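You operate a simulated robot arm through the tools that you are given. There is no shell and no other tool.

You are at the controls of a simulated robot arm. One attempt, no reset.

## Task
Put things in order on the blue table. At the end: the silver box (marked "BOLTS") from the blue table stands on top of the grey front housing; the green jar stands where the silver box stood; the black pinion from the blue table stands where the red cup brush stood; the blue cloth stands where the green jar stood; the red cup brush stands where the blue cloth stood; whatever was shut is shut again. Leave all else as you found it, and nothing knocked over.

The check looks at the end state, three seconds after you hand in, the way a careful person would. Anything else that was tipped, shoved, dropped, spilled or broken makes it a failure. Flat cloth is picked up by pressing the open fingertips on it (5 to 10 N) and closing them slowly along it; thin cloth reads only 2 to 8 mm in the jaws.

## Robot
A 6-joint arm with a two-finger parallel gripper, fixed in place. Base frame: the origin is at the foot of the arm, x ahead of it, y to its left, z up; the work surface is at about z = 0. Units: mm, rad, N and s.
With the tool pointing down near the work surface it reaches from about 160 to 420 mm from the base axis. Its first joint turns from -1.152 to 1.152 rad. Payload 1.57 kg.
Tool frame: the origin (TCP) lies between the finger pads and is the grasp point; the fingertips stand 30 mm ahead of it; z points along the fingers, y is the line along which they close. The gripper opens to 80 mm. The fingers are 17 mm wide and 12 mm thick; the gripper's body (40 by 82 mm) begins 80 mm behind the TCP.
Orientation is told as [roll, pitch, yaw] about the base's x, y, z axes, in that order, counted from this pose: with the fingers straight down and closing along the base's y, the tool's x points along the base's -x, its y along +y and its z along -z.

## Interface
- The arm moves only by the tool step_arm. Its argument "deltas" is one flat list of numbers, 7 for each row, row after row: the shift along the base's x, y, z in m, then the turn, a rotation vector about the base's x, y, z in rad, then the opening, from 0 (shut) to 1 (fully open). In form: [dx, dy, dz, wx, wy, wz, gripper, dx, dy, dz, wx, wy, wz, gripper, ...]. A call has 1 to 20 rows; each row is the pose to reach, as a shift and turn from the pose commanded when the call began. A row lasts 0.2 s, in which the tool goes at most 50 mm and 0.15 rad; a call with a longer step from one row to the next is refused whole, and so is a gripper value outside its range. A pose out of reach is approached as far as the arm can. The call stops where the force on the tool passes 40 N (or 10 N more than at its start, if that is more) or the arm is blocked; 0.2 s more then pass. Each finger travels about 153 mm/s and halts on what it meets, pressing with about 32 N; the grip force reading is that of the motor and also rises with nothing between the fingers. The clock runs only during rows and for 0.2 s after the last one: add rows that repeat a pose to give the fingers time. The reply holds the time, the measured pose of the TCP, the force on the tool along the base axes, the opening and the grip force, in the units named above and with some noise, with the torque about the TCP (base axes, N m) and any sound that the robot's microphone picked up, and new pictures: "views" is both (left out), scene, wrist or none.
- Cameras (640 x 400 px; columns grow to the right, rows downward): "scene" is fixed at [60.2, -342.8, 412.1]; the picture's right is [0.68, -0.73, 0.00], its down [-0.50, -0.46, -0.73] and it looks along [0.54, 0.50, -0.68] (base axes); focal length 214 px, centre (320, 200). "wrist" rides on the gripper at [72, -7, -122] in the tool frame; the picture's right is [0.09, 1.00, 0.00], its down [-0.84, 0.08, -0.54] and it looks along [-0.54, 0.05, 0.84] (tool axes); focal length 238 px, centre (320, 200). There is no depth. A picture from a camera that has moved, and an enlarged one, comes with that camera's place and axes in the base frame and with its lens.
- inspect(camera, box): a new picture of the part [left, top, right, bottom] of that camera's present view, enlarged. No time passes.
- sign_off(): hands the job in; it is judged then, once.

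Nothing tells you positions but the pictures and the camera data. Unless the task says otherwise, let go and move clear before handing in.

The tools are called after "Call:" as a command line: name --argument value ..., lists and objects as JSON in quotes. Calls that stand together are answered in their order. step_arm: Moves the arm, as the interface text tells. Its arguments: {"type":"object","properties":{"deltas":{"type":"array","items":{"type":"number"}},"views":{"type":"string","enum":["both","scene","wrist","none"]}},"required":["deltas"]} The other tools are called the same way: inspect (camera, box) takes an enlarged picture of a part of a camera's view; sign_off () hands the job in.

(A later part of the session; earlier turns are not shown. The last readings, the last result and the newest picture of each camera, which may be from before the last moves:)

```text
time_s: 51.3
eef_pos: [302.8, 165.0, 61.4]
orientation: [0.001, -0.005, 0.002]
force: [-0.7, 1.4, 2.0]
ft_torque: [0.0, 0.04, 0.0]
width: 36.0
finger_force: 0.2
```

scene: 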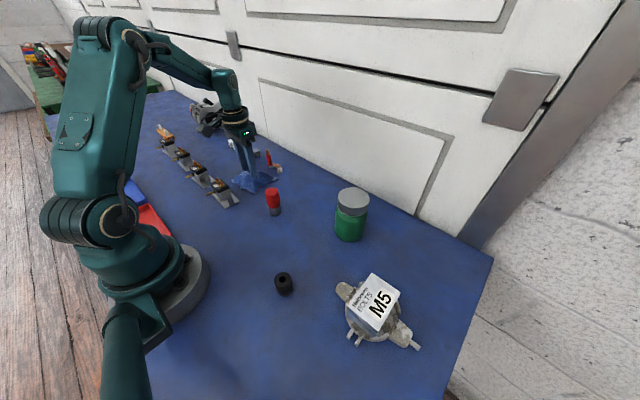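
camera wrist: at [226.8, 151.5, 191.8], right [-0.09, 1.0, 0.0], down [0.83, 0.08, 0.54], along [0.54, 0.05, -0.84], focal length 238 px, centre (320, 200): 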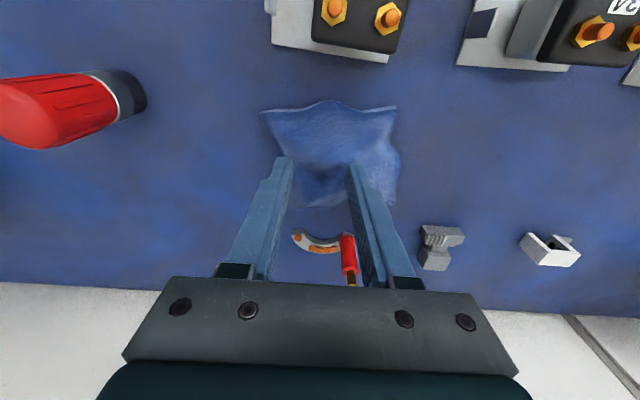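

Call:
step_arm --deltas '[0, 0, -0.0004, 0, 0, 0, 0.45, 0, 0, -0.0008, 0, 0, 0, 0.45, 0, 0, -0.0008, 0, 0, 0, 0.45]' --views "none"

```text
time_s: 52.1
eef_pos: [303.4, 165.2, 60.1]
orientation: [0.0, -0.004, 0.002]
force: [-6.6, -2.7, 24.2]
ft_torque: [-0.06, 0.28, -0.01]
width: 35.9
finger_force: 0.1
```

Both tips now bear evenly (24 N, no roll torque). I'll ease to roughly 8 N and close slowly.

Call:
step_arm --deltas '[0, 0, 0.0006, 0, 0, 0, 0.45, 0, 0, 0.0006, 0, 0, 0, 0.45]' --views "none"

```text
time_s: 52.7
eef_pos: [303.3, 165.3, 60.7]
orientation: [-0.001, -0.003, 0.003]
force: [-2.7, -1.7, 13.1]
ft_torque: [-0.07, 0.14, 0.0]
width: 36.0
finger_force: 0.0
```

Call:
step_arm --deltas '[0, 0, 0.0002, 0, 0, 0, 0.45, 0, 0, 0.0002, 0, 0, 0, 0.42, 0, 0, 0.0002, 0, 0, 0, 0.39, 0, 0, 0.0002, 0, 0, 0, 0.36, 0, 0, 0.0002, 0, 0, 0, 0.33, 0, 0, 0.0002, 0, 0, 0, 0.3, 0, 0, 0.0002, 0, 0, 0, 0.27, 0, 0, 0.0002, 0, 0, 0, 0.24]' --views "both"

Call:
inspect --camera "wrist" --box '[225, 80, 405, 220]'

Call:
inspect --camera "scene" --box '[227, 145, 287, 200]'

```text
time_s: 54.5
eef_pos: [304.0, 165.1, 60.0]
orientation: [0.001, -0.003, 0.003]
force: [0.4, -0.1, 11.7]
ft_torque: [0.01, 0.02, 0.0]
width: 26.4
finger_force: 4.1
camera wrist: at [231.0, 158.4, 182.5], right [-0.09, 1.0, 0.0], down [0.83, 0.08, 0.55], along [0.54, 0.05, -0.84], focal length 238 px, centre (320, 200)
```

scene: 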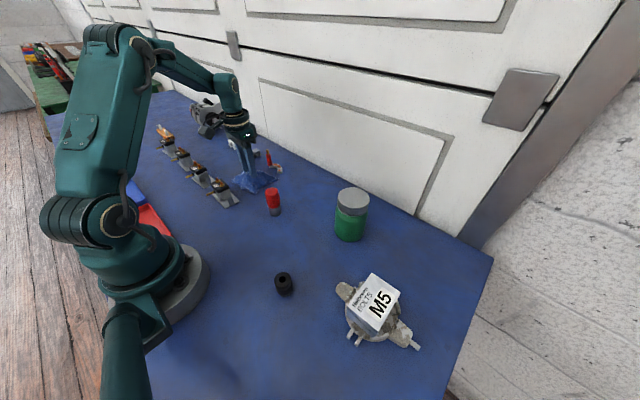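
wrist: 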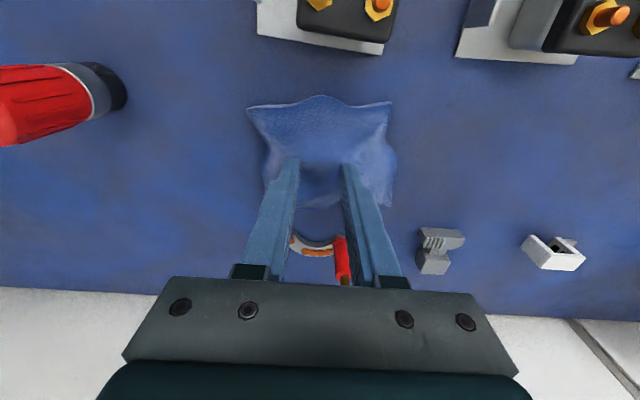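

```text
2.86 times, centred on (315, 150) of wrist
camera zoom: at [231.0, 158.4, 182.5], right [-0.09, 1.0, 0.0], down [0.83, 0.08, 0.55], along [0.54, 0.05, -0.84], focal length 681 px, centre (334, 343)
```

zoom: 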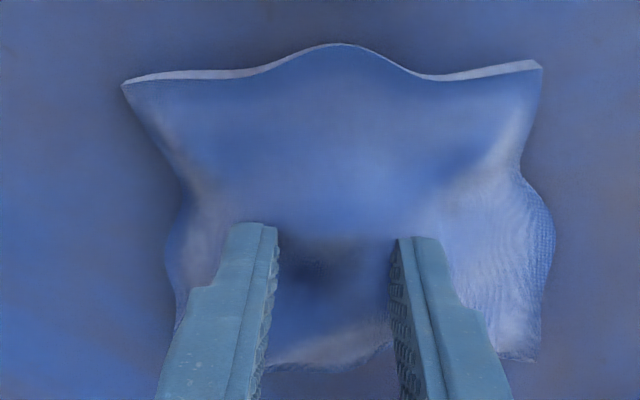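

```text
7.27 times, centred on (257, 172) of scene
camera zoom: at [60.1, -342.9, 412.1], right [0.68, -0.73, 0.0], down [-0.5, -0.46, -0.73], along [0.54, 0.5, -0.68], focal length 1560 px, centre (778, 400)
```

zoom: 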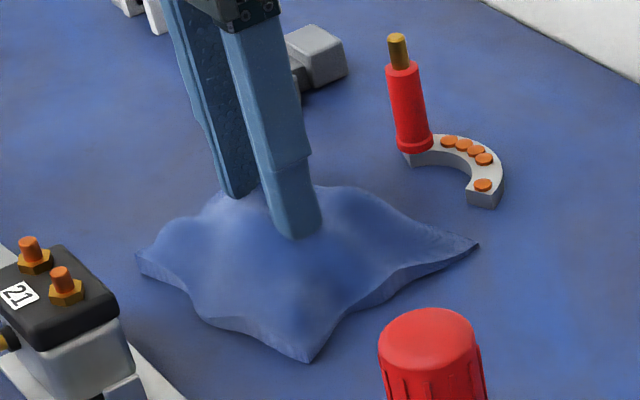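

The fingers are sliding inward now (26 mm) with about 12 N press. I'll continue closing slowly to zero.

Call:
step_arm --deltas '[0, 0, 0.0001, 0, 0, 0, 0.21, 0, 0, 0.0001, 0, 0, 0, 0.18, 0, 0, 0.0001, 0, 0, 0, 0.15, 0, 0, 0.0001, 0, 0, 0, 0.12, 0, 0, 0.0001, 0, 0, 0, 0.09, 0, 0, 0.0001, 0, 0, 0, 0.06, 0, 0, 0.0001, 0, 0, 0, 0.03, 0, 0, 0.0001, 0, 0, 0, 0, 0, 0, 0.0001, 0, 0, 0, 0, 0, 0, 0.0001, 0, 0, 0, 0]' --views "both"

Call:
inspect --camera "wrist" --box '[225, 80, 405, 220]'

Call:
inspect --camera "scene" --box '[227, 145, 287, 200]'

```text
time_s: 56.7
eef_pos: [303.7, 164.7, 61.8]
orientation: [0.001, -0.004, -0.001]
force: [-1.7, -1.7, 7.1]
ft_torque: [-0.09, 0.04, 0.05]
width: 0.0
finger_force: 21.1
camera wrist: at [231.1, 158.0, 182.6], right [-0.09, 1.0, 0.0], down [0.84, 0.08, 0.54], along [0.54, 0.05, -0.84], focal length 238 px, centre (320, 200)
```

scene: 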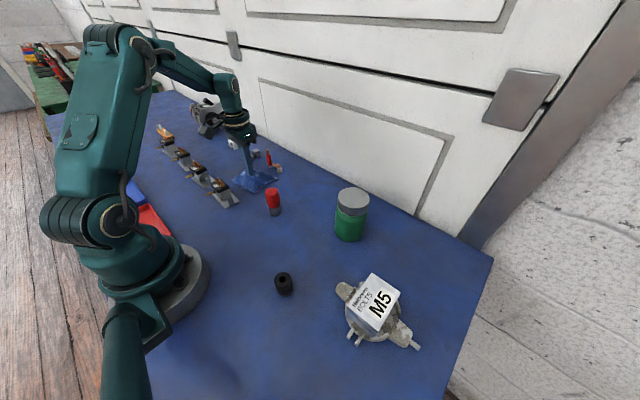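
wrist: 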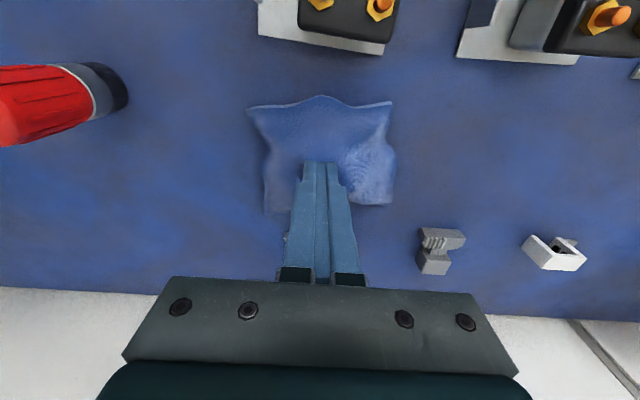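

```text
2.86 times, centred on (315, 150) of wrist
camera zoom: at [231.1, 158.0, 182.6], right [-0.09, 1.0, 0.0], down [0.84, 0.08, 0.54], along [0.54, 0.05, -0.84], focal length 681 px, centre (334, 343)
```

zoom: 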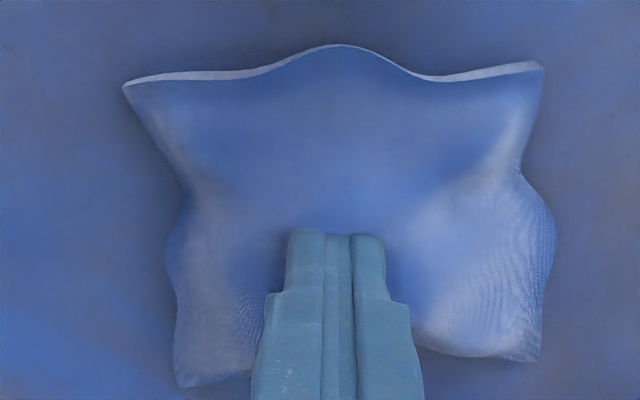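

```text
7.27 times, centred on (257, 172) of scene
camera zoom: at [60.2, -342.9, 412.1], right [0.68, -0.73, 0.0], down [-0.5, -0.46, -0.73], along [0.54, 0.5, -0.68], focal length 1560 px, centre (778, 400)
```

zoom: 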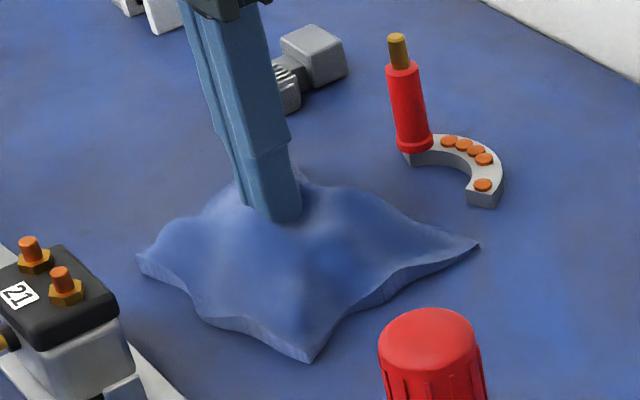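

The fingers closed to 0 mm without gathering anything: the cloth behaves as a stiff body with a flat ~30 mm top spanning about y=140 to 190. I'll instead straddle this raised middle with the jaws fully open and feel my way down beside it.

Call:
step_arm --deltas '[0, 0, 0.004, 0, 0, 0, 0, 0, 0, 0.012, 0, 0, 0, 0.3, 0, 0.001, 0.015, 0, 0, 0, 0.7, 0, 0.002, 0.015, 0, 0, 0, 1, 0, 0.002, 0.015, 0, 0, 0, 1, 0, 0.002, 0.01, 0, 0, 0, 1, 0, 0.002, 0.006, 0, 0, 0, 1, 0, 0.002, 0.003, 0, 0, 0, 1, 0, 0.002, 0, 0, 0, 0, 1]' --views "both"

Call:
inspect --camera "wrist" --box '[205, 80, 425, 230]'

Call:
inspect --camera "scene" --box '[227, 145, 287, 200]'

```text
time_s: 58.7
eef_pos: [303.3, 167.9, 61.4]
orientation: [-0.001, -0.002, 0.003]
force: [0.7, 0.5, -0.4]
ft_torque: [0.0, -0.01, 0.03]
width: 80.1
finger_force: 0.1
camera wrist: at [230.8, 160.3, 182.6], right [-0.09, 1.0, 0.0], down [0.83, 0.08, 0.55], along [0.54, 0.05, -0.84], focal length 238 px, centre (320, 200)
```

scene: 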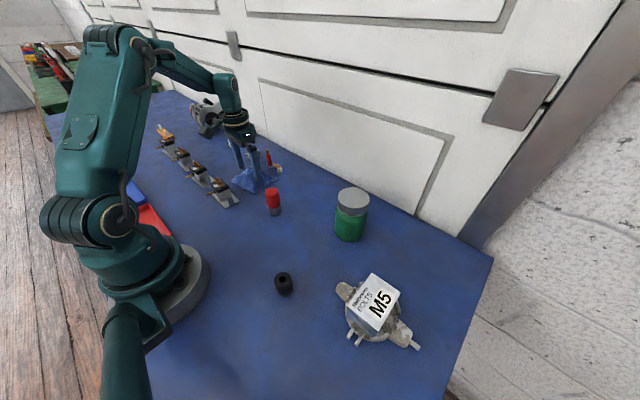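
wrist: 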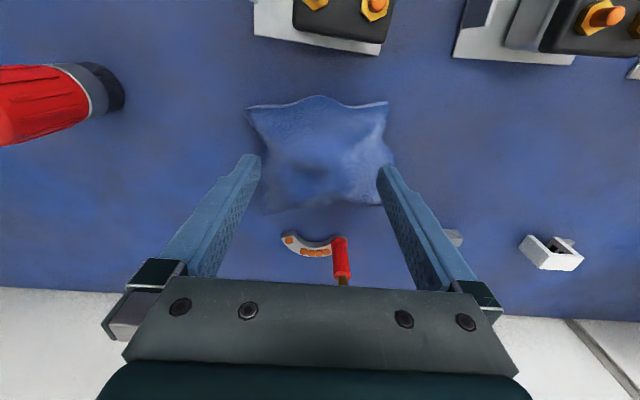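

```text
2.67 times, centred on (315, 155) of wrist
camera zoom: at [230.8, 160.3, 182.6], right [-0.09, 1.0, 0.0], down [0.83, 0.08, 0.55], along [0.54, 0.05, -0.84], focal length 636 px, centre (333, 320)
```

zoom: 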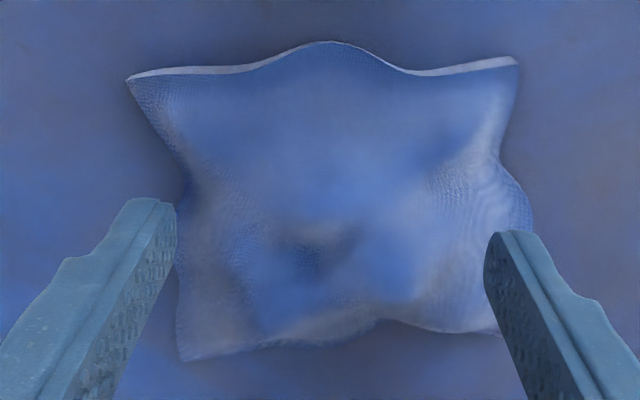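

```text
7.27 times, centred on (257, 172) of scene
camera zoom: at [60.2, -342.8, 412.1], right [0.68, -0.73, 0.0], down [-0.5, -0.46, -0.73], along [0.54, 0.5, -0.68], focal length 1560 px, centre (778, 400)
```

zoom: 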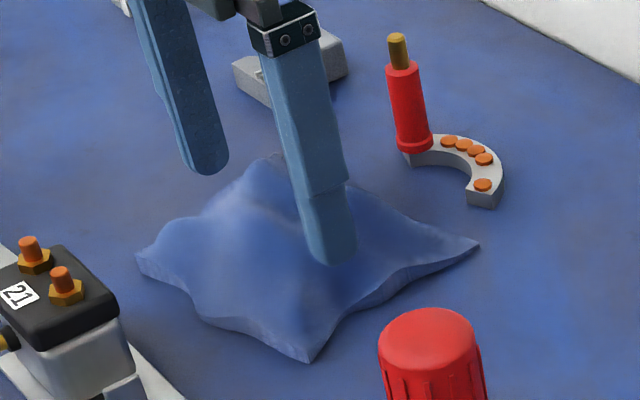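

No contact with the jaws fully open at this height. I'll descend slowly in 1.5 mm rows.

Call:
step_arm --deltas '[0, 0, -0.0015, 0, 0, 0, 1, 0, 0, -0.003, 0, 0, 0, 1, 0, 0, -0.0045, 0, 0, 0, 1, 0, 0, -0.006, 0, 0, 0, 1, 0, 0, -0.0075, 0, 0, 0, 1, 0, 0, -0.009, 0, 0, 0, 1, 0, 0, -0.0105, 0, 0, 0, 1, 0, 0, -0.012, 0, 0, 0, 1]' --views "none"

```text
time_s: 60.5
eef_pos: [303.5, 167.3, 47.7]
orientation: [0.001, -0.004, 0.003]
force: [0.1, 0.0, 0.0]
ft_torque: [0.0, 0.0, 0.03]
width: 80.0
finger_force: 0.1
```

Call:
step_arm --deltas '[0, 0, -0.0015, 0, 0, 0, 1, 0, 0, -0.003, 0, 0, 0, 1, 0, 0, -0.0045, 0, 0, 0, 1, 0, 0, -0.006, 0, 0, 0, 1, 0, 0, -0.0075, 0, 0, 0, 1, 0, 0, -0.009, 0, 0, 0, 1]' --views "both"

Call:
inspect --camera "wrist" --box '[205, 80, 425, 230]'

Call:
inspect --camera "scene" --box '[227, 145, 287, 200]'

```text
time_s: 61.9
eef_pos: [303.6, 166.5, 40.1]
orientation: [0.0, -0.003, 0.002]
force: [-0.5, -0.6, 0.6]
ft_torque: [0.0, -0.01, -0.01]
width: 79.9
finger_force: 0.1
camera wrist: at [231.4, 160.2, 161.7], right [-0.09, 1.0, 0.0], down [0.83, 0.08, 0.54], along [0.54, 0.05, -0.84], focal length 238 px, centre (320, 200)
```

scene: 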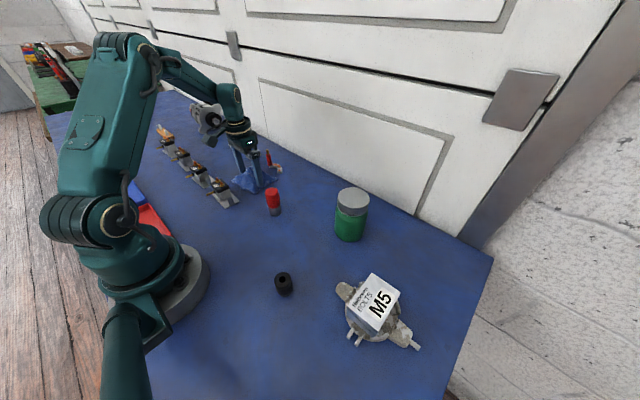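
wrist: 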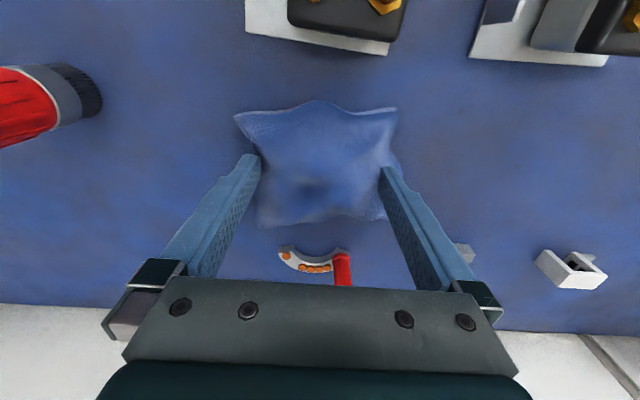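

```text
2.67 times, centred on (315, 155) of wrist
camera zoom: at [231.4, 160.2, 161.7], right [-0.09, 1.0, 0.0], down [0.83, 0.08, 0.54], along [0.54, 0.05, -0.84], focal length 636 px, centre (333, 320)
```

zoom: 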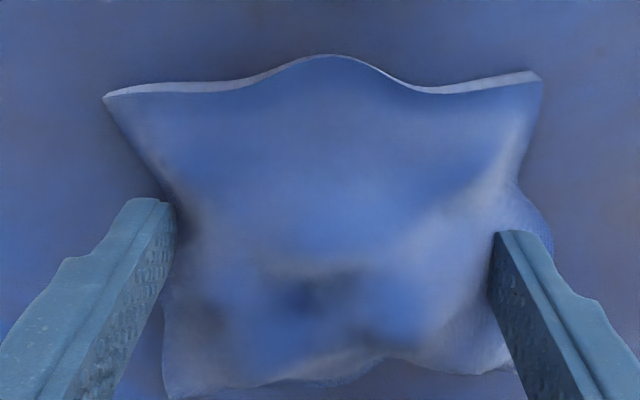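

```text
7.27 times, centred on (257, 172) of scene
camera zoom: at [60.2, -342.8, 412.1], right [0.68, -0.73, 0.0], down [-0.5, -0.46, -0.73], along [0.54, 0.5, -0.68], focal length 1560 px, centre (778, 400)
```

zoom: 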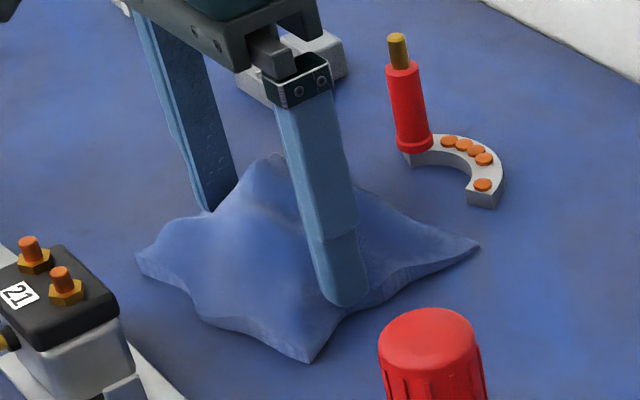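

Tips are at z≈10 on both sides with no contact. I'll descend 4 mm more and then close gently on the body.

Call:
step_arm --deltas '[0, 0, -0.0015, 0, 0, 0, 1, 0, 0, -0.003, 0, 0, 0, 1, 0, 0, -0.004, 0, 0, 0, 1, 0, 0, -0.004, 0, 0, 0, 0.95, 0, 0, -0.004, 0, 0, 0, 0.91, 0, 0, -0.004, 0, 0, 0, 0.87, 0, 0, -0.004, 0, 0, 0, 0.83, 0, 0, -0.004, 0, 0, 0, 0.8, 0, 0, -0.004, 0, 0, 0, 0.8]' --views "wrist"

Call:
inspect --camera "wrist" --box '[205, 80, 425, 230]'

```text
time_s: 63.9
eef_pos: [303.1, 166.4, 35.4]
orientation: [-0.002, -0.005, 0.001]
force: [0.2, 0.4, -0.1]
ft_torque: [0.01, 0.0, 0.02]
width: 66.0
finger_force: 32.4
camera wrist: at [231.2, 160.1, 157.9], right [-0.09, 1.0, 0.0], down [0.83, 0.08, 0.54], along [0.54, 0.05, -0.84], focal length 238 px, centre (320, 200)
```

wrist: 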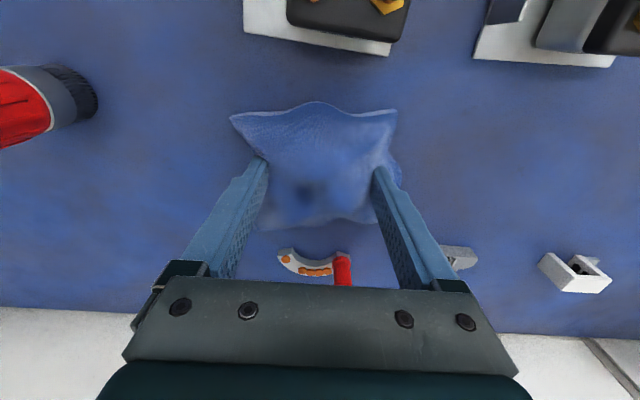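

```text
2.67 times, centred on (315, 155) of wrist
camera zoom: at [231.2, 160.1, 157.9], right [-0.09, 1.0, 0.0], down [0.83, 0.08, 0.54], along [0.54, 0.05, -0.84], focal length 636 px, centre (333, 320)
```

zoom: 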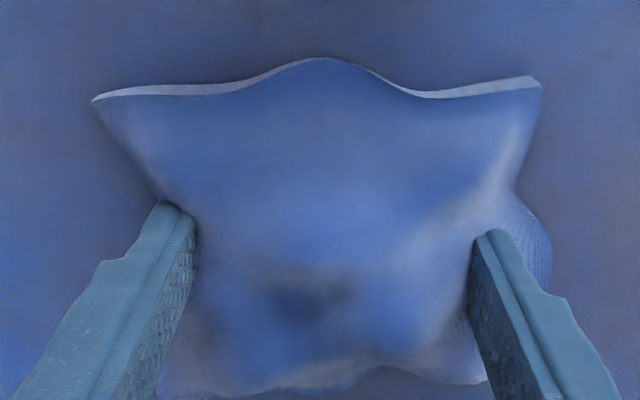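

The jaws stopped at 66 mm with a full 32 N grip: the cloth is graspable like a solid body. I'll firm up the grip and lift slightly to test.

Call:
step_arm --deltas '[0, 0, 0, 0, 0, 0, 0.65, 0, 0, 0.002, 0, 0, 0, 0.6, 0, 0, 0.005, 0, 0, 0, 0.6, 0, 0, 0.01, 0, 0, 0, 0.6, 0, 0, 0.015, 0, 0, 0, 0.6, 0, 0, 0.02, 0, 0, 0, 0.6, 0, 0, 0.02, 0, 0, 0, 0.6]' --views "both"

Call:
inspect --camera "scene" --box '[217, 135, 297, 205]'

Call:
inspect --camera "wrist" --box '[205, 80, 425, 230]'

```text
time_s: 65.5
eef_pos: [304.2, 167.7, 55.8]
orientation: [0.002, -0.003, 0.002]
force: [-0.1, 0.1, -0.2]
ft_torque: [-0.02, -0.03, 0.04]
width: 65.7
finger_force: 31.8
camera wrist: at [230.6, 160.0, 177.8], right [-0.09, 1.0, 0.0], down [0.83, 0.08, 0.54], along [0.54, 0.05, -0.84], focal length 238 px, centre (320, 200)
```

scene: 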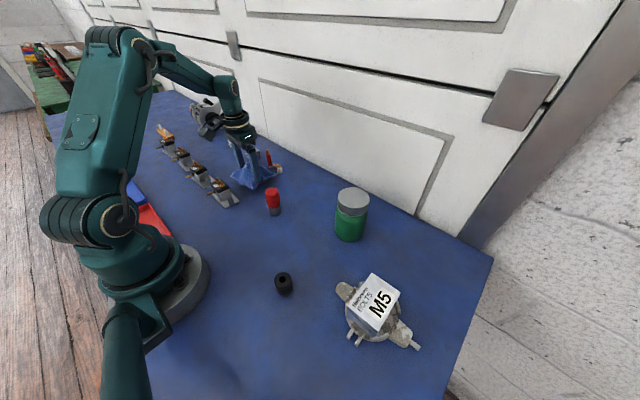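
wrist: 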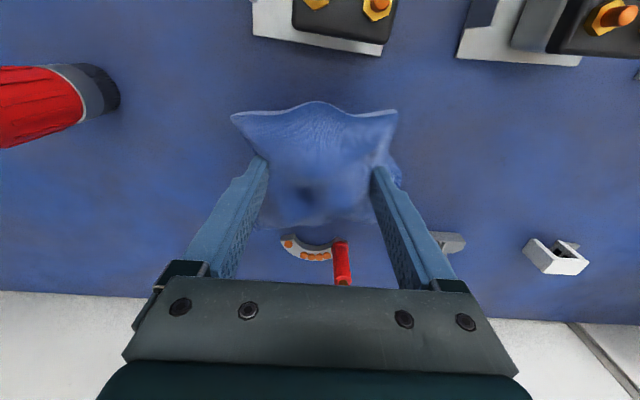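

```text
5.71 times, centred on (257, 170) of scene
camera zoom: at [60.2, -342.8, 412.1], right [0.68, -0.73, 0.0], down [-0.5, -0.46, -0.73], along [0.54, 0.5, -0.68], focal length 1226 px, centre (680, 371)
```

zoom: 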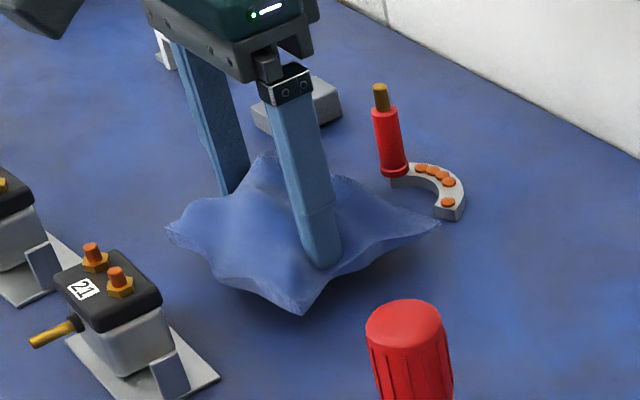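

```text
2.67 times, centred on (315, 155) of wrist
camera zoom: at [230.6, 160.0, 177.8], right [-0.09, 1.0, 0.0], down [0.83, 0.08, 0.54], along [0.54, 0.05, -0.84], focal length 636 px, centre (333, 320)
```

zoom: 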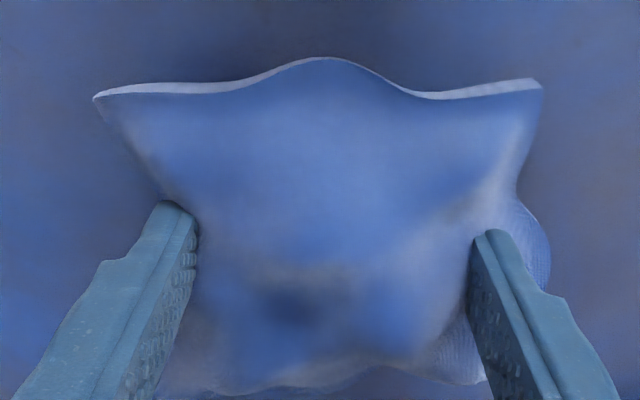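

The cloth lifts cleanly with the gripper. I'll raise it more and carry it to the jar's old spot, (390,-11), keeping clear of the brush and small tools.

Call:
step_arm --deltas '[0, 0, 0.01, 0, 0, 0, 0.6, 0, 0, 0.025, 0, 0, 0, 0.6, 0, 0, 0.04, 0, 0, 0, 0.6, 0.005, -0.012, 0.045, 0, 0, 0, 0.6, 0.014, -0.03, 0.045, 0, 0, 0, 0.6, 0.024, -0.053, 0.045, 0, 0, 0, 0.6, 0.034, -0.076, 0.045, 0, 0, 0, 0.6, 0.044, -0.099, 0.045, 0, 0, 0, 0.6, 0.054, -0.122, 0.045, 0, 0, 0, 0.6, 0.064, -0.144, 0.045, 0, 0, 0, 0.6, 0.072, -0.162, 0.045, 0, 0, 0, 0.6, 0.078, -0.174, 0.045, 0, 0, 0, 0.6, 0.0805, -0.178, 0.045, 0, 0, 0, 0.6, 0.0805, -0.178, 0.045, 0, 0, 0, 0.6]' --views "both"

Call:
inspect --camera "scene" --box '[260, 110, 380, 230]'

```text
time_s: 68.5
eef_pos: [384.7, -11.4, 102.0]
orientation: [0.001, -0.003, 0.002]
force: [-0.1, -0.9, -1.0]
ft_torque: [0.01, -0.02, 0.0]
width: 64.4
finger_force: 31.4
camera wrist: at [312.3, -18.4, 223.6], right [-0.09, 1.0, 0.0], down [0.83, 0.08, 0.54], along [0.54, 0.05, -0.84], focal length 238 px, centre (320, 200)
```

scene: 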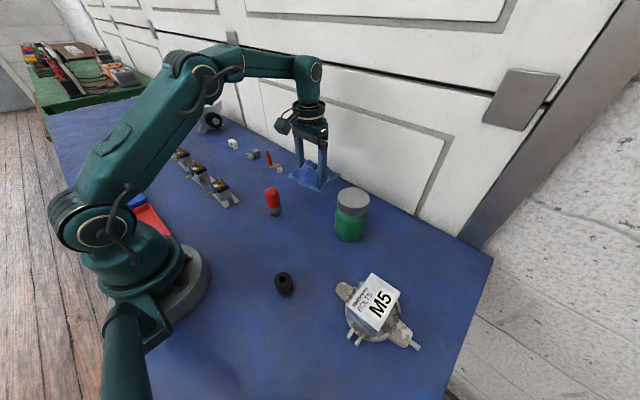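
wrist: 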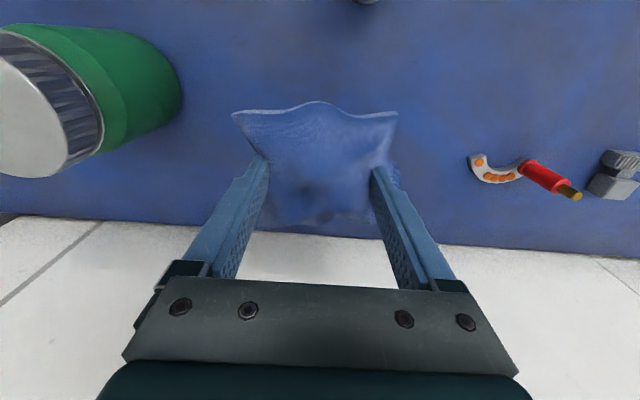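

```text
3.33 times, centred on (320, 170) of scene
camera zoom: at [60.2, -342.8, 412.1], right [0.68, -0.73, 0.0], down [-0.5, -0.46, -0.73], along [0.54, 0.5, -0.68], focal length 715 px, centre (320, 300)
```

zoom: 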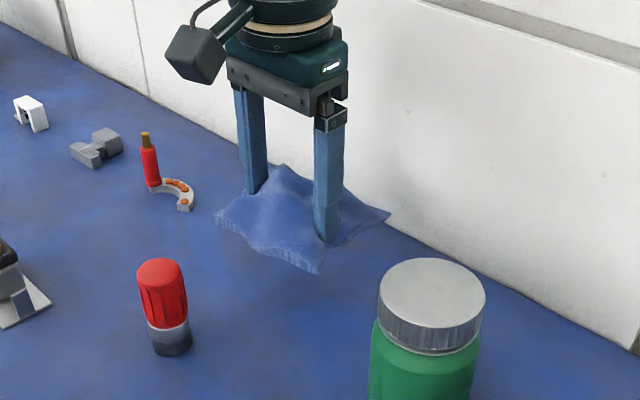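

The cloth is over the target. I'll lower it, slowing near the table.

Call:
step_arm --deltas '[0, 0, -0.01, 0, 0, 0, 0.6, 0, 0, -0.022, 0, 0, 0, 0.6, 0, 0, -0.034, 0, 0, 0, 0.6, 0, 0, -0.046, 0, 0, 0, 0.6, 0, 0, -0.055, 0, 0, 0, 0.6, 0, 0, -0.06, 0, 0, 0, 0.6, 0, 0, -0.063, 0, 0, 0, 0.6, 0, 0, -0.063, 0, 0, 0, 0.6]' --views "both"

Call:
inspect --camera "scene" --box '[260, 130, 380, 230]'

```text
time_s: 70.3
eef_pos: [384.2, -11.3, 38.1]
orientation: [0.0, -0.004, 0.002]
force: [0.1, -0.1, 0.0]
ft_torque: [-0.02, 0.02, -0.02]
width: 63.9
finger_force: 32.1
camera wrist: at [311.4, -18.0, 159.8], right [-0.09, 1.0, 0.0], down [0.83, 0.08, 0.54], along [0.54, 0.05, -0.84], focal length 238 px, centre (320, 200)
```

scene: 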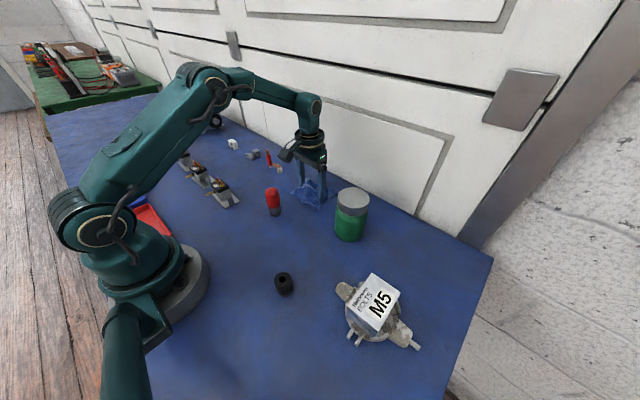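
wrist: 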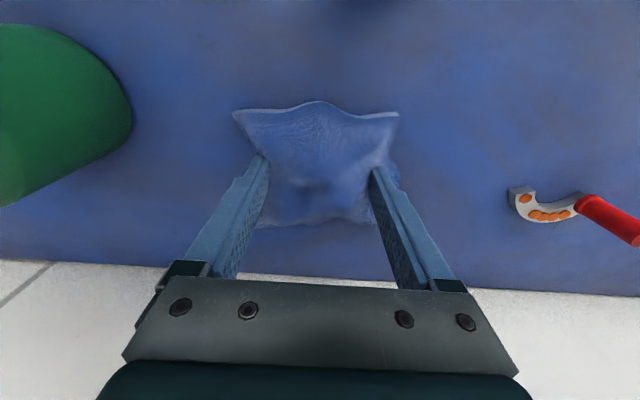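

```text
4.00 times, centred on (320, 180) of scene
camera zoom: at [60.2, -342.8, 412.1], right [0.68, -0.73, 0.0], down [-0.5, -0.46, -0.73], along [0.54, 0.5, -0.68], focal length 858 px, centre (320, 280)
```

zoom: 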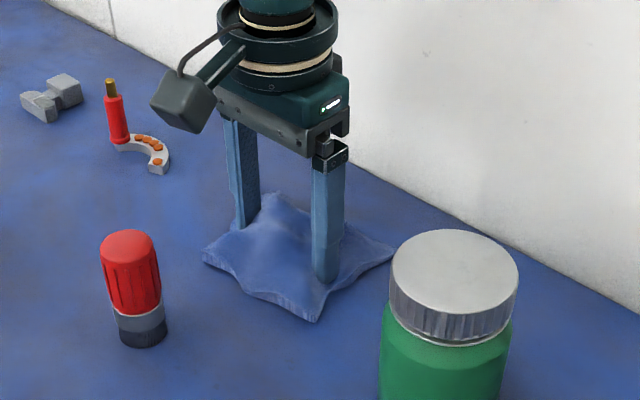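

Call:
step_arm --deltas '[0, 0, -0.001, 0, 0, 0, 0.6, 0, 0, -0.002, 0, 0, 0, 0.6, 0, 0, -0.003, 0, 0, 0, 0.6, 0, 0, -0.003, 0, 0, 0, 0.6]' --views "none"

```text
time_s: 71.3
eef_pos: [383.6, -9.3, 37.5]
orientation: [0.0, -0.007, 0.004]
force: [-10.6, 1.9, 38.6]
ft_torque: [0.1, 0.36, 0.22]
width: 64.0
finger_force: 31.8
```

The cloth is pressed on the table (38 N). I'll ease up 1.5 mm and open slowly.

Call:
step_arm --deltas '[0, 0, 0.001, 0, 0, 0, 0.6, 0, 0, 0.0016, 0, 0, 0, 0.6, 0, 0, 0.0016, 0, 0, 0, 0.6]' --views "none"

```text
time_s: 72.1
eef_pos: [384.7, -11.0, 37.4]
orientation: [0.0, -0.004, 0.001]
force: [-2.3, 0.9, 23.4]
ft_torque: [0.05, 0.0, 0.14]
width: 63.8
finger_force: 32.1
```

Call:
step_arm --deltas '[0, 0, 0.0006, 0, 0, 0, 0.6, 0, 0, 0.001, 0, 0, 0, 0.6, 0, 0, 0.001, 0, 0, 0, 0.6]' --views "wrist"

```text
time_s: 72.9
eef_pos: [383.5, -11.1, 37.6]
orientation: [0.0, -0.004, 0.0]
force: [3.6, -0.6, 7.1]
ft_torque: [0.01, -0.29, -0.01]
width: 63.6
finger_force: 32.2
camera wrist: at [311.2, -18.1, 159.0], right [-0.09, 1.0, 0.0], down [0.84, 0.08, 0.54], along [0.54, 0.05, -0.84], focal length 238 px, centre (320, 200)
```

wrist: 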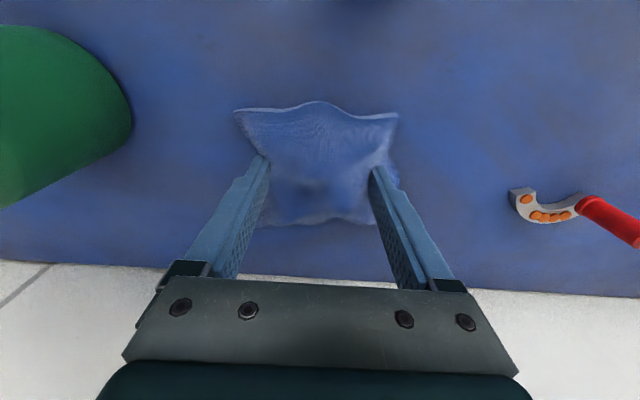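

Residual press is 7 N. I'll open slowly now.

Call:
step_arm --deltas '[0, 0, 0.0003, 0, 0, 0, 0.78, 0, 0, 0.0003, 0, 0, 0, 0.8, 0, 0, 0.0003, 0, 0, 0, 0.83, 0, 0, 0.0003, 0, 0, 0, 0.87, 0, 0, 0.0003, 0, 0, 0, 0.92, 0, 0, 0.0003, 0, 0, 0, 0.97, 0, 0, 0.0003, 0, 0, 0, 1, 0, 0, 0.0003, 0, 0, 0, 1]' --views "both"

Call:
inspect --camera "scene" --box '[260, 130, 380, 230]'

Call:
inspect --camera "wrist" --box '[205, 80, 425, 250]'

```text
time_s: 74.7
eef_pos: [383.0, -11.2, 37.6]
orientation: [0.002, -0.003, 0.003]
force: [-0.1, 0.7, 0.2]
ft_torque: [-0.02, 0.0, 0.02]
width: 79.9
finger_force: 0.1
camera wrist: at [311.2, -18.0, 159.9], right [-0.09, 1.0, 0.0], down [0.83, 0.08, 0.54], along [0.54, 0.05, -0.84], focal length 238 px, centre (320, 200)
```

scene: 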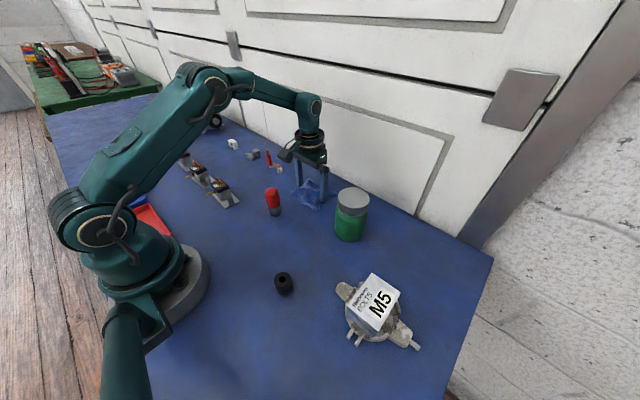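
wrist: 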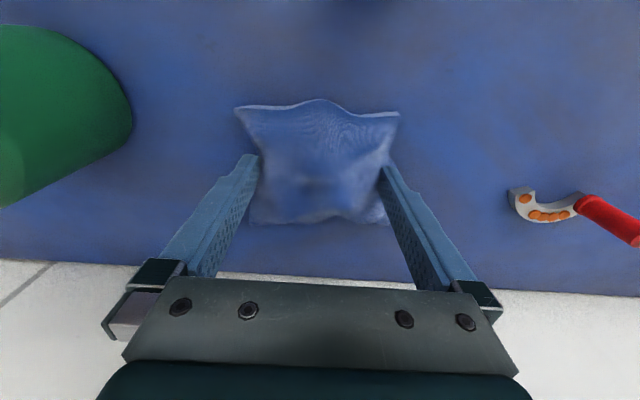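

```text
4.00 times, centred on (320, 180) of scene
camera zoom: at [60.2, -342.8, 412.1], right [0.68, -0.73, 0.0], down [-0.5, -0.46, -0.73], along [0.54, 0.5, -0.68], focal length 858 px, centre (320, 280)
```

zoom: 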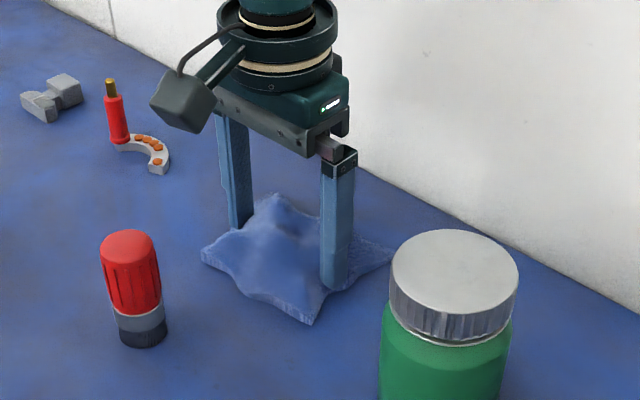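

```text
2.35 times, centred on (315, 165) of wrist
camera zoom: at [311.2, -18.0, 159.9], right [-0.09, 1.0, 0.0], down [0.83, 0.08, 0.54], along [0.54, 0.05, -0.84], focal length 561 px, centre (332, 282)
```

zoom: 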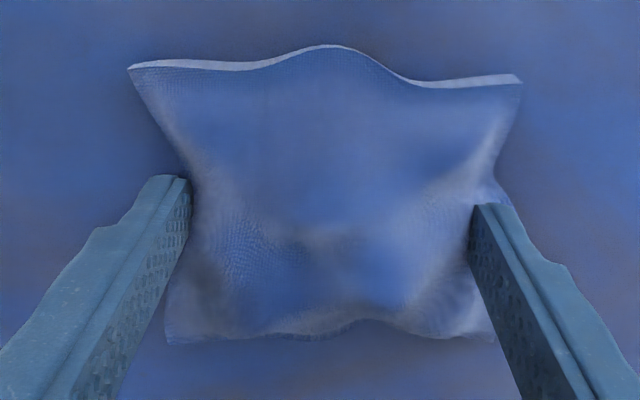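

The cloth lies at the jar's old spot. I'll rise clear and move to view the red brush near (273,13).

Call:
step_arm --deltas '[0, 0, 0.015, 0, 0, 0, 1, 0, 0, 0.04, 0, 0, 0, 1, 0, 0, 0.07, 0, 0, 0, 1, -0.02, 0.004, 0.1, 0, 0, 0, 1, -0.06, 0.01, 0.115, 0, 0, 0, 1, -0.1, 0.016, 0.115, 0, 0, 0, 1, -0.13, 0.022, 0.115, 0, 0, 0, 1, -0.149, 0.024, 0.115, 0, 0, 0, 1, -0.149, 0.024, 0.115, 0, 0, 0, 1]' --views "both"

Call:
inspect --camera "wrist" --box '[260, 90, 390, 220]'

Call:
inspect --camera "scene" --box '[255, 150, 345, 225]'

```text
time_s: 76.7
eef_pos: [234.5, 14.3, 153.4]
orientation: [0.001, -0.003, 0.002]
force: [-0.1, 0.0, -0.4]
ft_torque: [0.01, -0.03, -0.02]
width: 79.9
finger_force: 0.1
camera wrist: at [162.7, 7.5, 275.3], right [-0.09, 1.0, 0.0], down [0.83, 0.08, 0.55], along [0.54, 0.05, -0.84], focal length 238 px, centre (320, 200)
```

scene: 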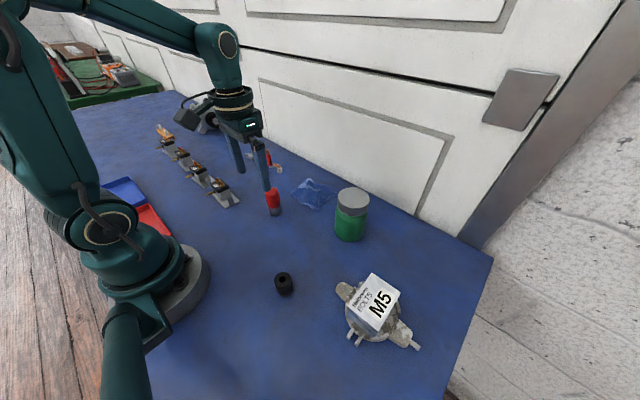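
wrist: 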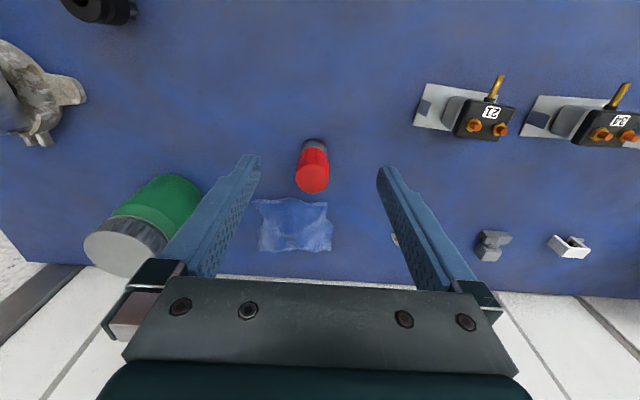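

```text
3.08 times, centred on (325, 155) of wrist
camera zoom: at [162.7, 7.5, 275.3], right [-0.09, 1.0, 0.0], down [0.83, 0.08, 0.55], along [0.54, 0.05, -0.84], focal length 733 px, centre (305, 338)
```

zoom: 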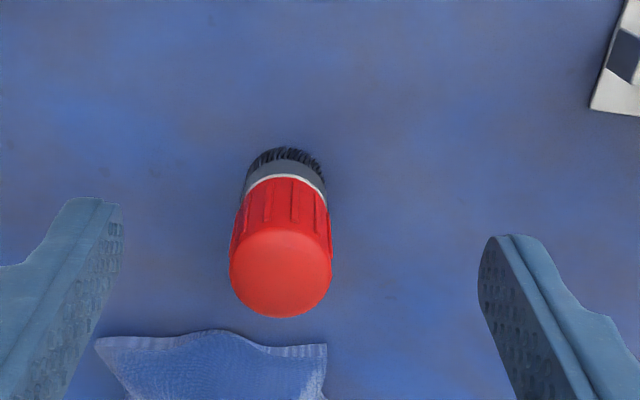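

```text
5.33 times, centred on (300, 188) of scene
camera zoom: at [60.2, -342.8, 412.1], right [0.68, -0.73, 0.0], down [-0.5, -0.46, -0.73], along [0.54, 0.5, -0.68], focal length 1144 px, centre (427, 267)
```

zoom: 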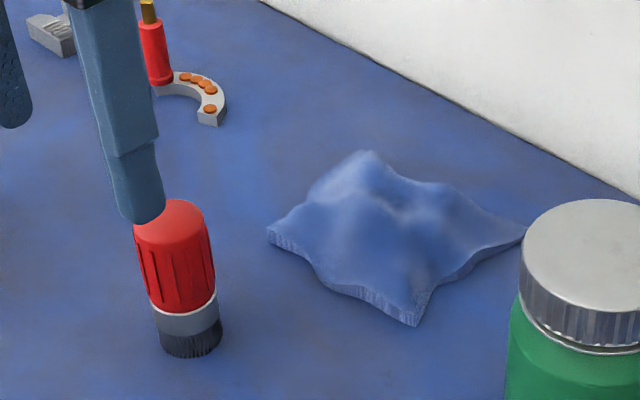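

The cloth sits centred at about (388,-11) and is flat as before. The brush is about 31 mm in diameter at (270,9.5). I'll go above it with the jaws set to 52 mm and check alignment.

Call:
step_arm --deltas '[0.018, -0.0025, 0, 0, 0, 0, 0.9, 0.0355, -0.005, 0, 0, 0, 0, 0.75, 0.0355, -0.005, -0.02, 0, 0, 0, 0.65, 0.0355, -0.005, -0.035, 0, 0, 0, 0.65, 0.0355, -0.005, -0.035, 0, 0, 0, 0.65]' --views "both"

Call:
inspect --camera "wrist" --box '[240, 80, 400, 220]'

Call:
inspect --camera "scene" --box '[235, 130, 315, 225]'

```text
time_s: 77.9
eef_pos: [270.8, 9.0, 118.9]
orientation: [0.0, -0.004, 0.001]
force: [0.5, 0.2, 0.2]
ft_torque: [-0.01, -0.01, 0.01]
width: 51.9
finger_force: 0.1
camera wrist: at [197.8, 1.5, 240.1], right [-0.09, 1.0, 0.0], down [0.83, 0.08, 0.54], along [0.54, 0.05, -0.84], focal length 238 px, centre (320, 200)
```

scene: 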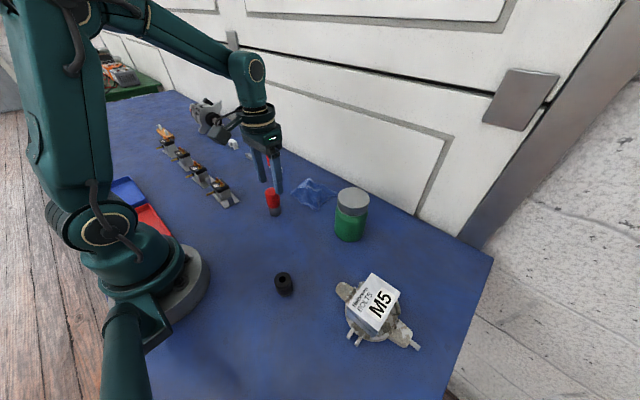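
wrist: 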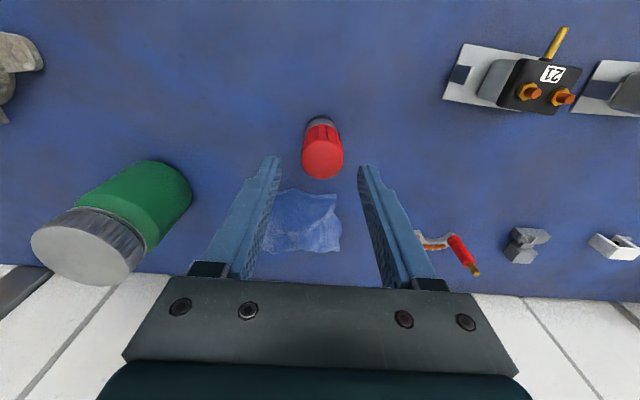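

```text
2.86 times, centred on (320, 150) of wrist
camera zoom: at [197.8, 1.5, 240.1], right [-0.09, 1.0, 0.0], down [0.83, 0.08, 0.54], along [0.54, 0.05, -0.84], focal length 681 px, centre (320, 343)
```

zoom: 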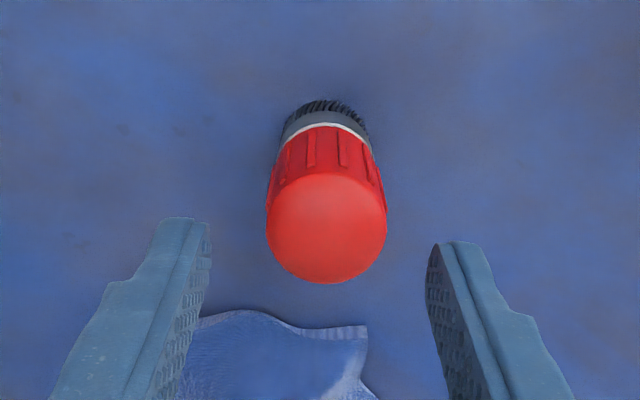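

```text
4.21 times, centred on (275, 178) of scene
camera zoom: at [60.2, -342.8, 412.1], right [0.68, -0.73, 0.0], down [-0.5, -0.46, -0.73], along [0.54, 0.5, -0.68], focal length 903 px, centre (510, 295)
```

zoom: 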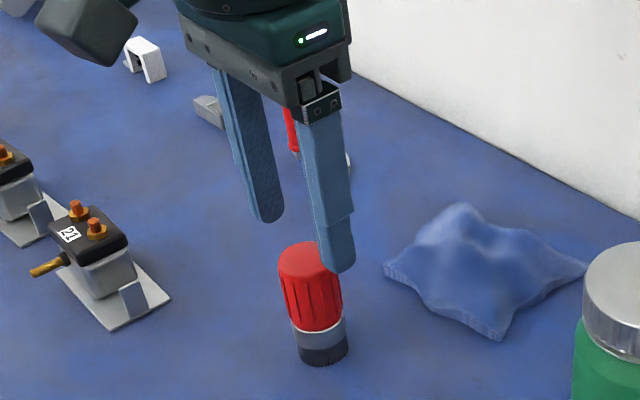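

The brush is centred between the fingers, at about (271,9.8). I'll descend to grip the body.

Call:
step_arm --deltas '[0.0005, 0.0005, -0.015, 0, 0, 0, 0.65, 0.0005, 0.0005, -0.03, 0, 0, 0, 0.65, 0.0005, 0.0005, -0.045, 0, 0, 0, 0.65, 0.0005, 0.0005, -0.06, 0, 0, 0, 0.65, 0.0005, 0.0005, -0.07, 0, 0, 0, 0.65, 0.0005, 0.0005, -0.07, 0, 0, 0, 0.65]' --views "both"

Call:
inspect --camera "wrist" --box '[240, 80, 400, 240]'

Call:
inspect --camera "scene" --box '[235, 130, 315, 225]'

```text
time_s: 79.3
eef_pos: [269.4, 7.5, 46.6]
orientation: [0.0, -0.003, 0.001]
force: [1.0, 0.4, -0.3]
ft_torque: [0.02, -0.01, 0.03]
width: 51.9
finger_force: 0.1
camera wrist: at [197.9, 1.3, 168.9], right [-0.09, 1.0, 0.0], down [0.83, 0.08, 0.54], along [0.54, 0.05, -0.84], focal length 238 px, centre (320, 200)
```

scene: 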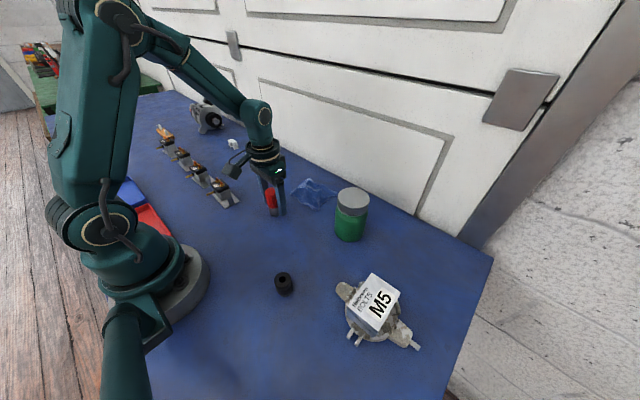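
wrist: 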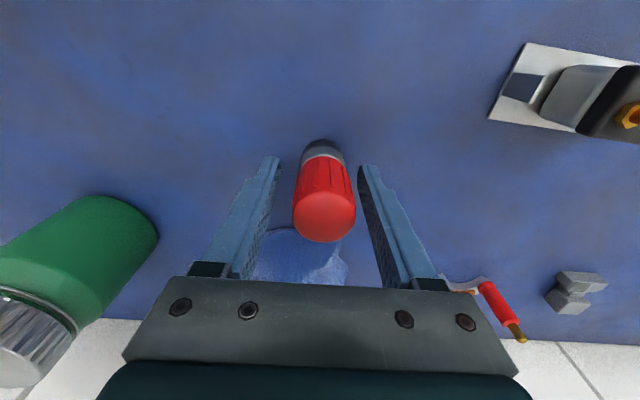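

```text
2.50 times, centred on (320, 160) of wrist
camera zoom: at [197.9, 1.3, 168.9], right [-0.09, 1.0, 0.0], down [0.83, 0.08, 0.54], along [0.54, 0.05, -0.84], focal length 596 px, centre (320, 300)
```

zoom: 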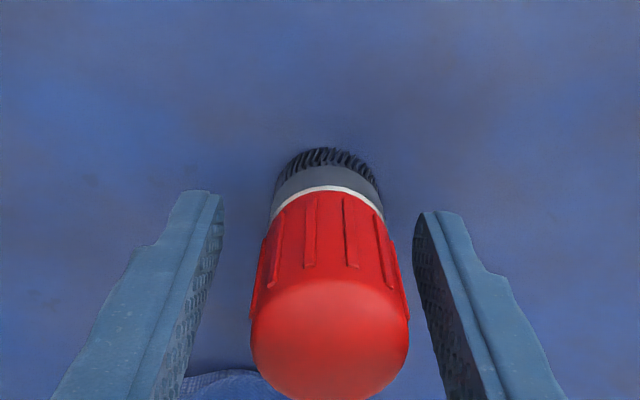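

```text
4.21 times, centred on (275, 178) of scene
camera zoom: at [60.2, -342.8, 412.1], right [0.68, -0.73, 0.0], down [-0.5, -0.46, -0.73], along [0.54, 0.5, -0.68], focal length 903 px, centre (510, 295)
```

zoom: 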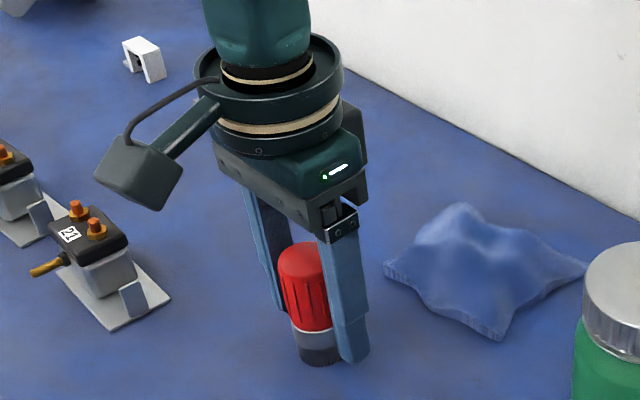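

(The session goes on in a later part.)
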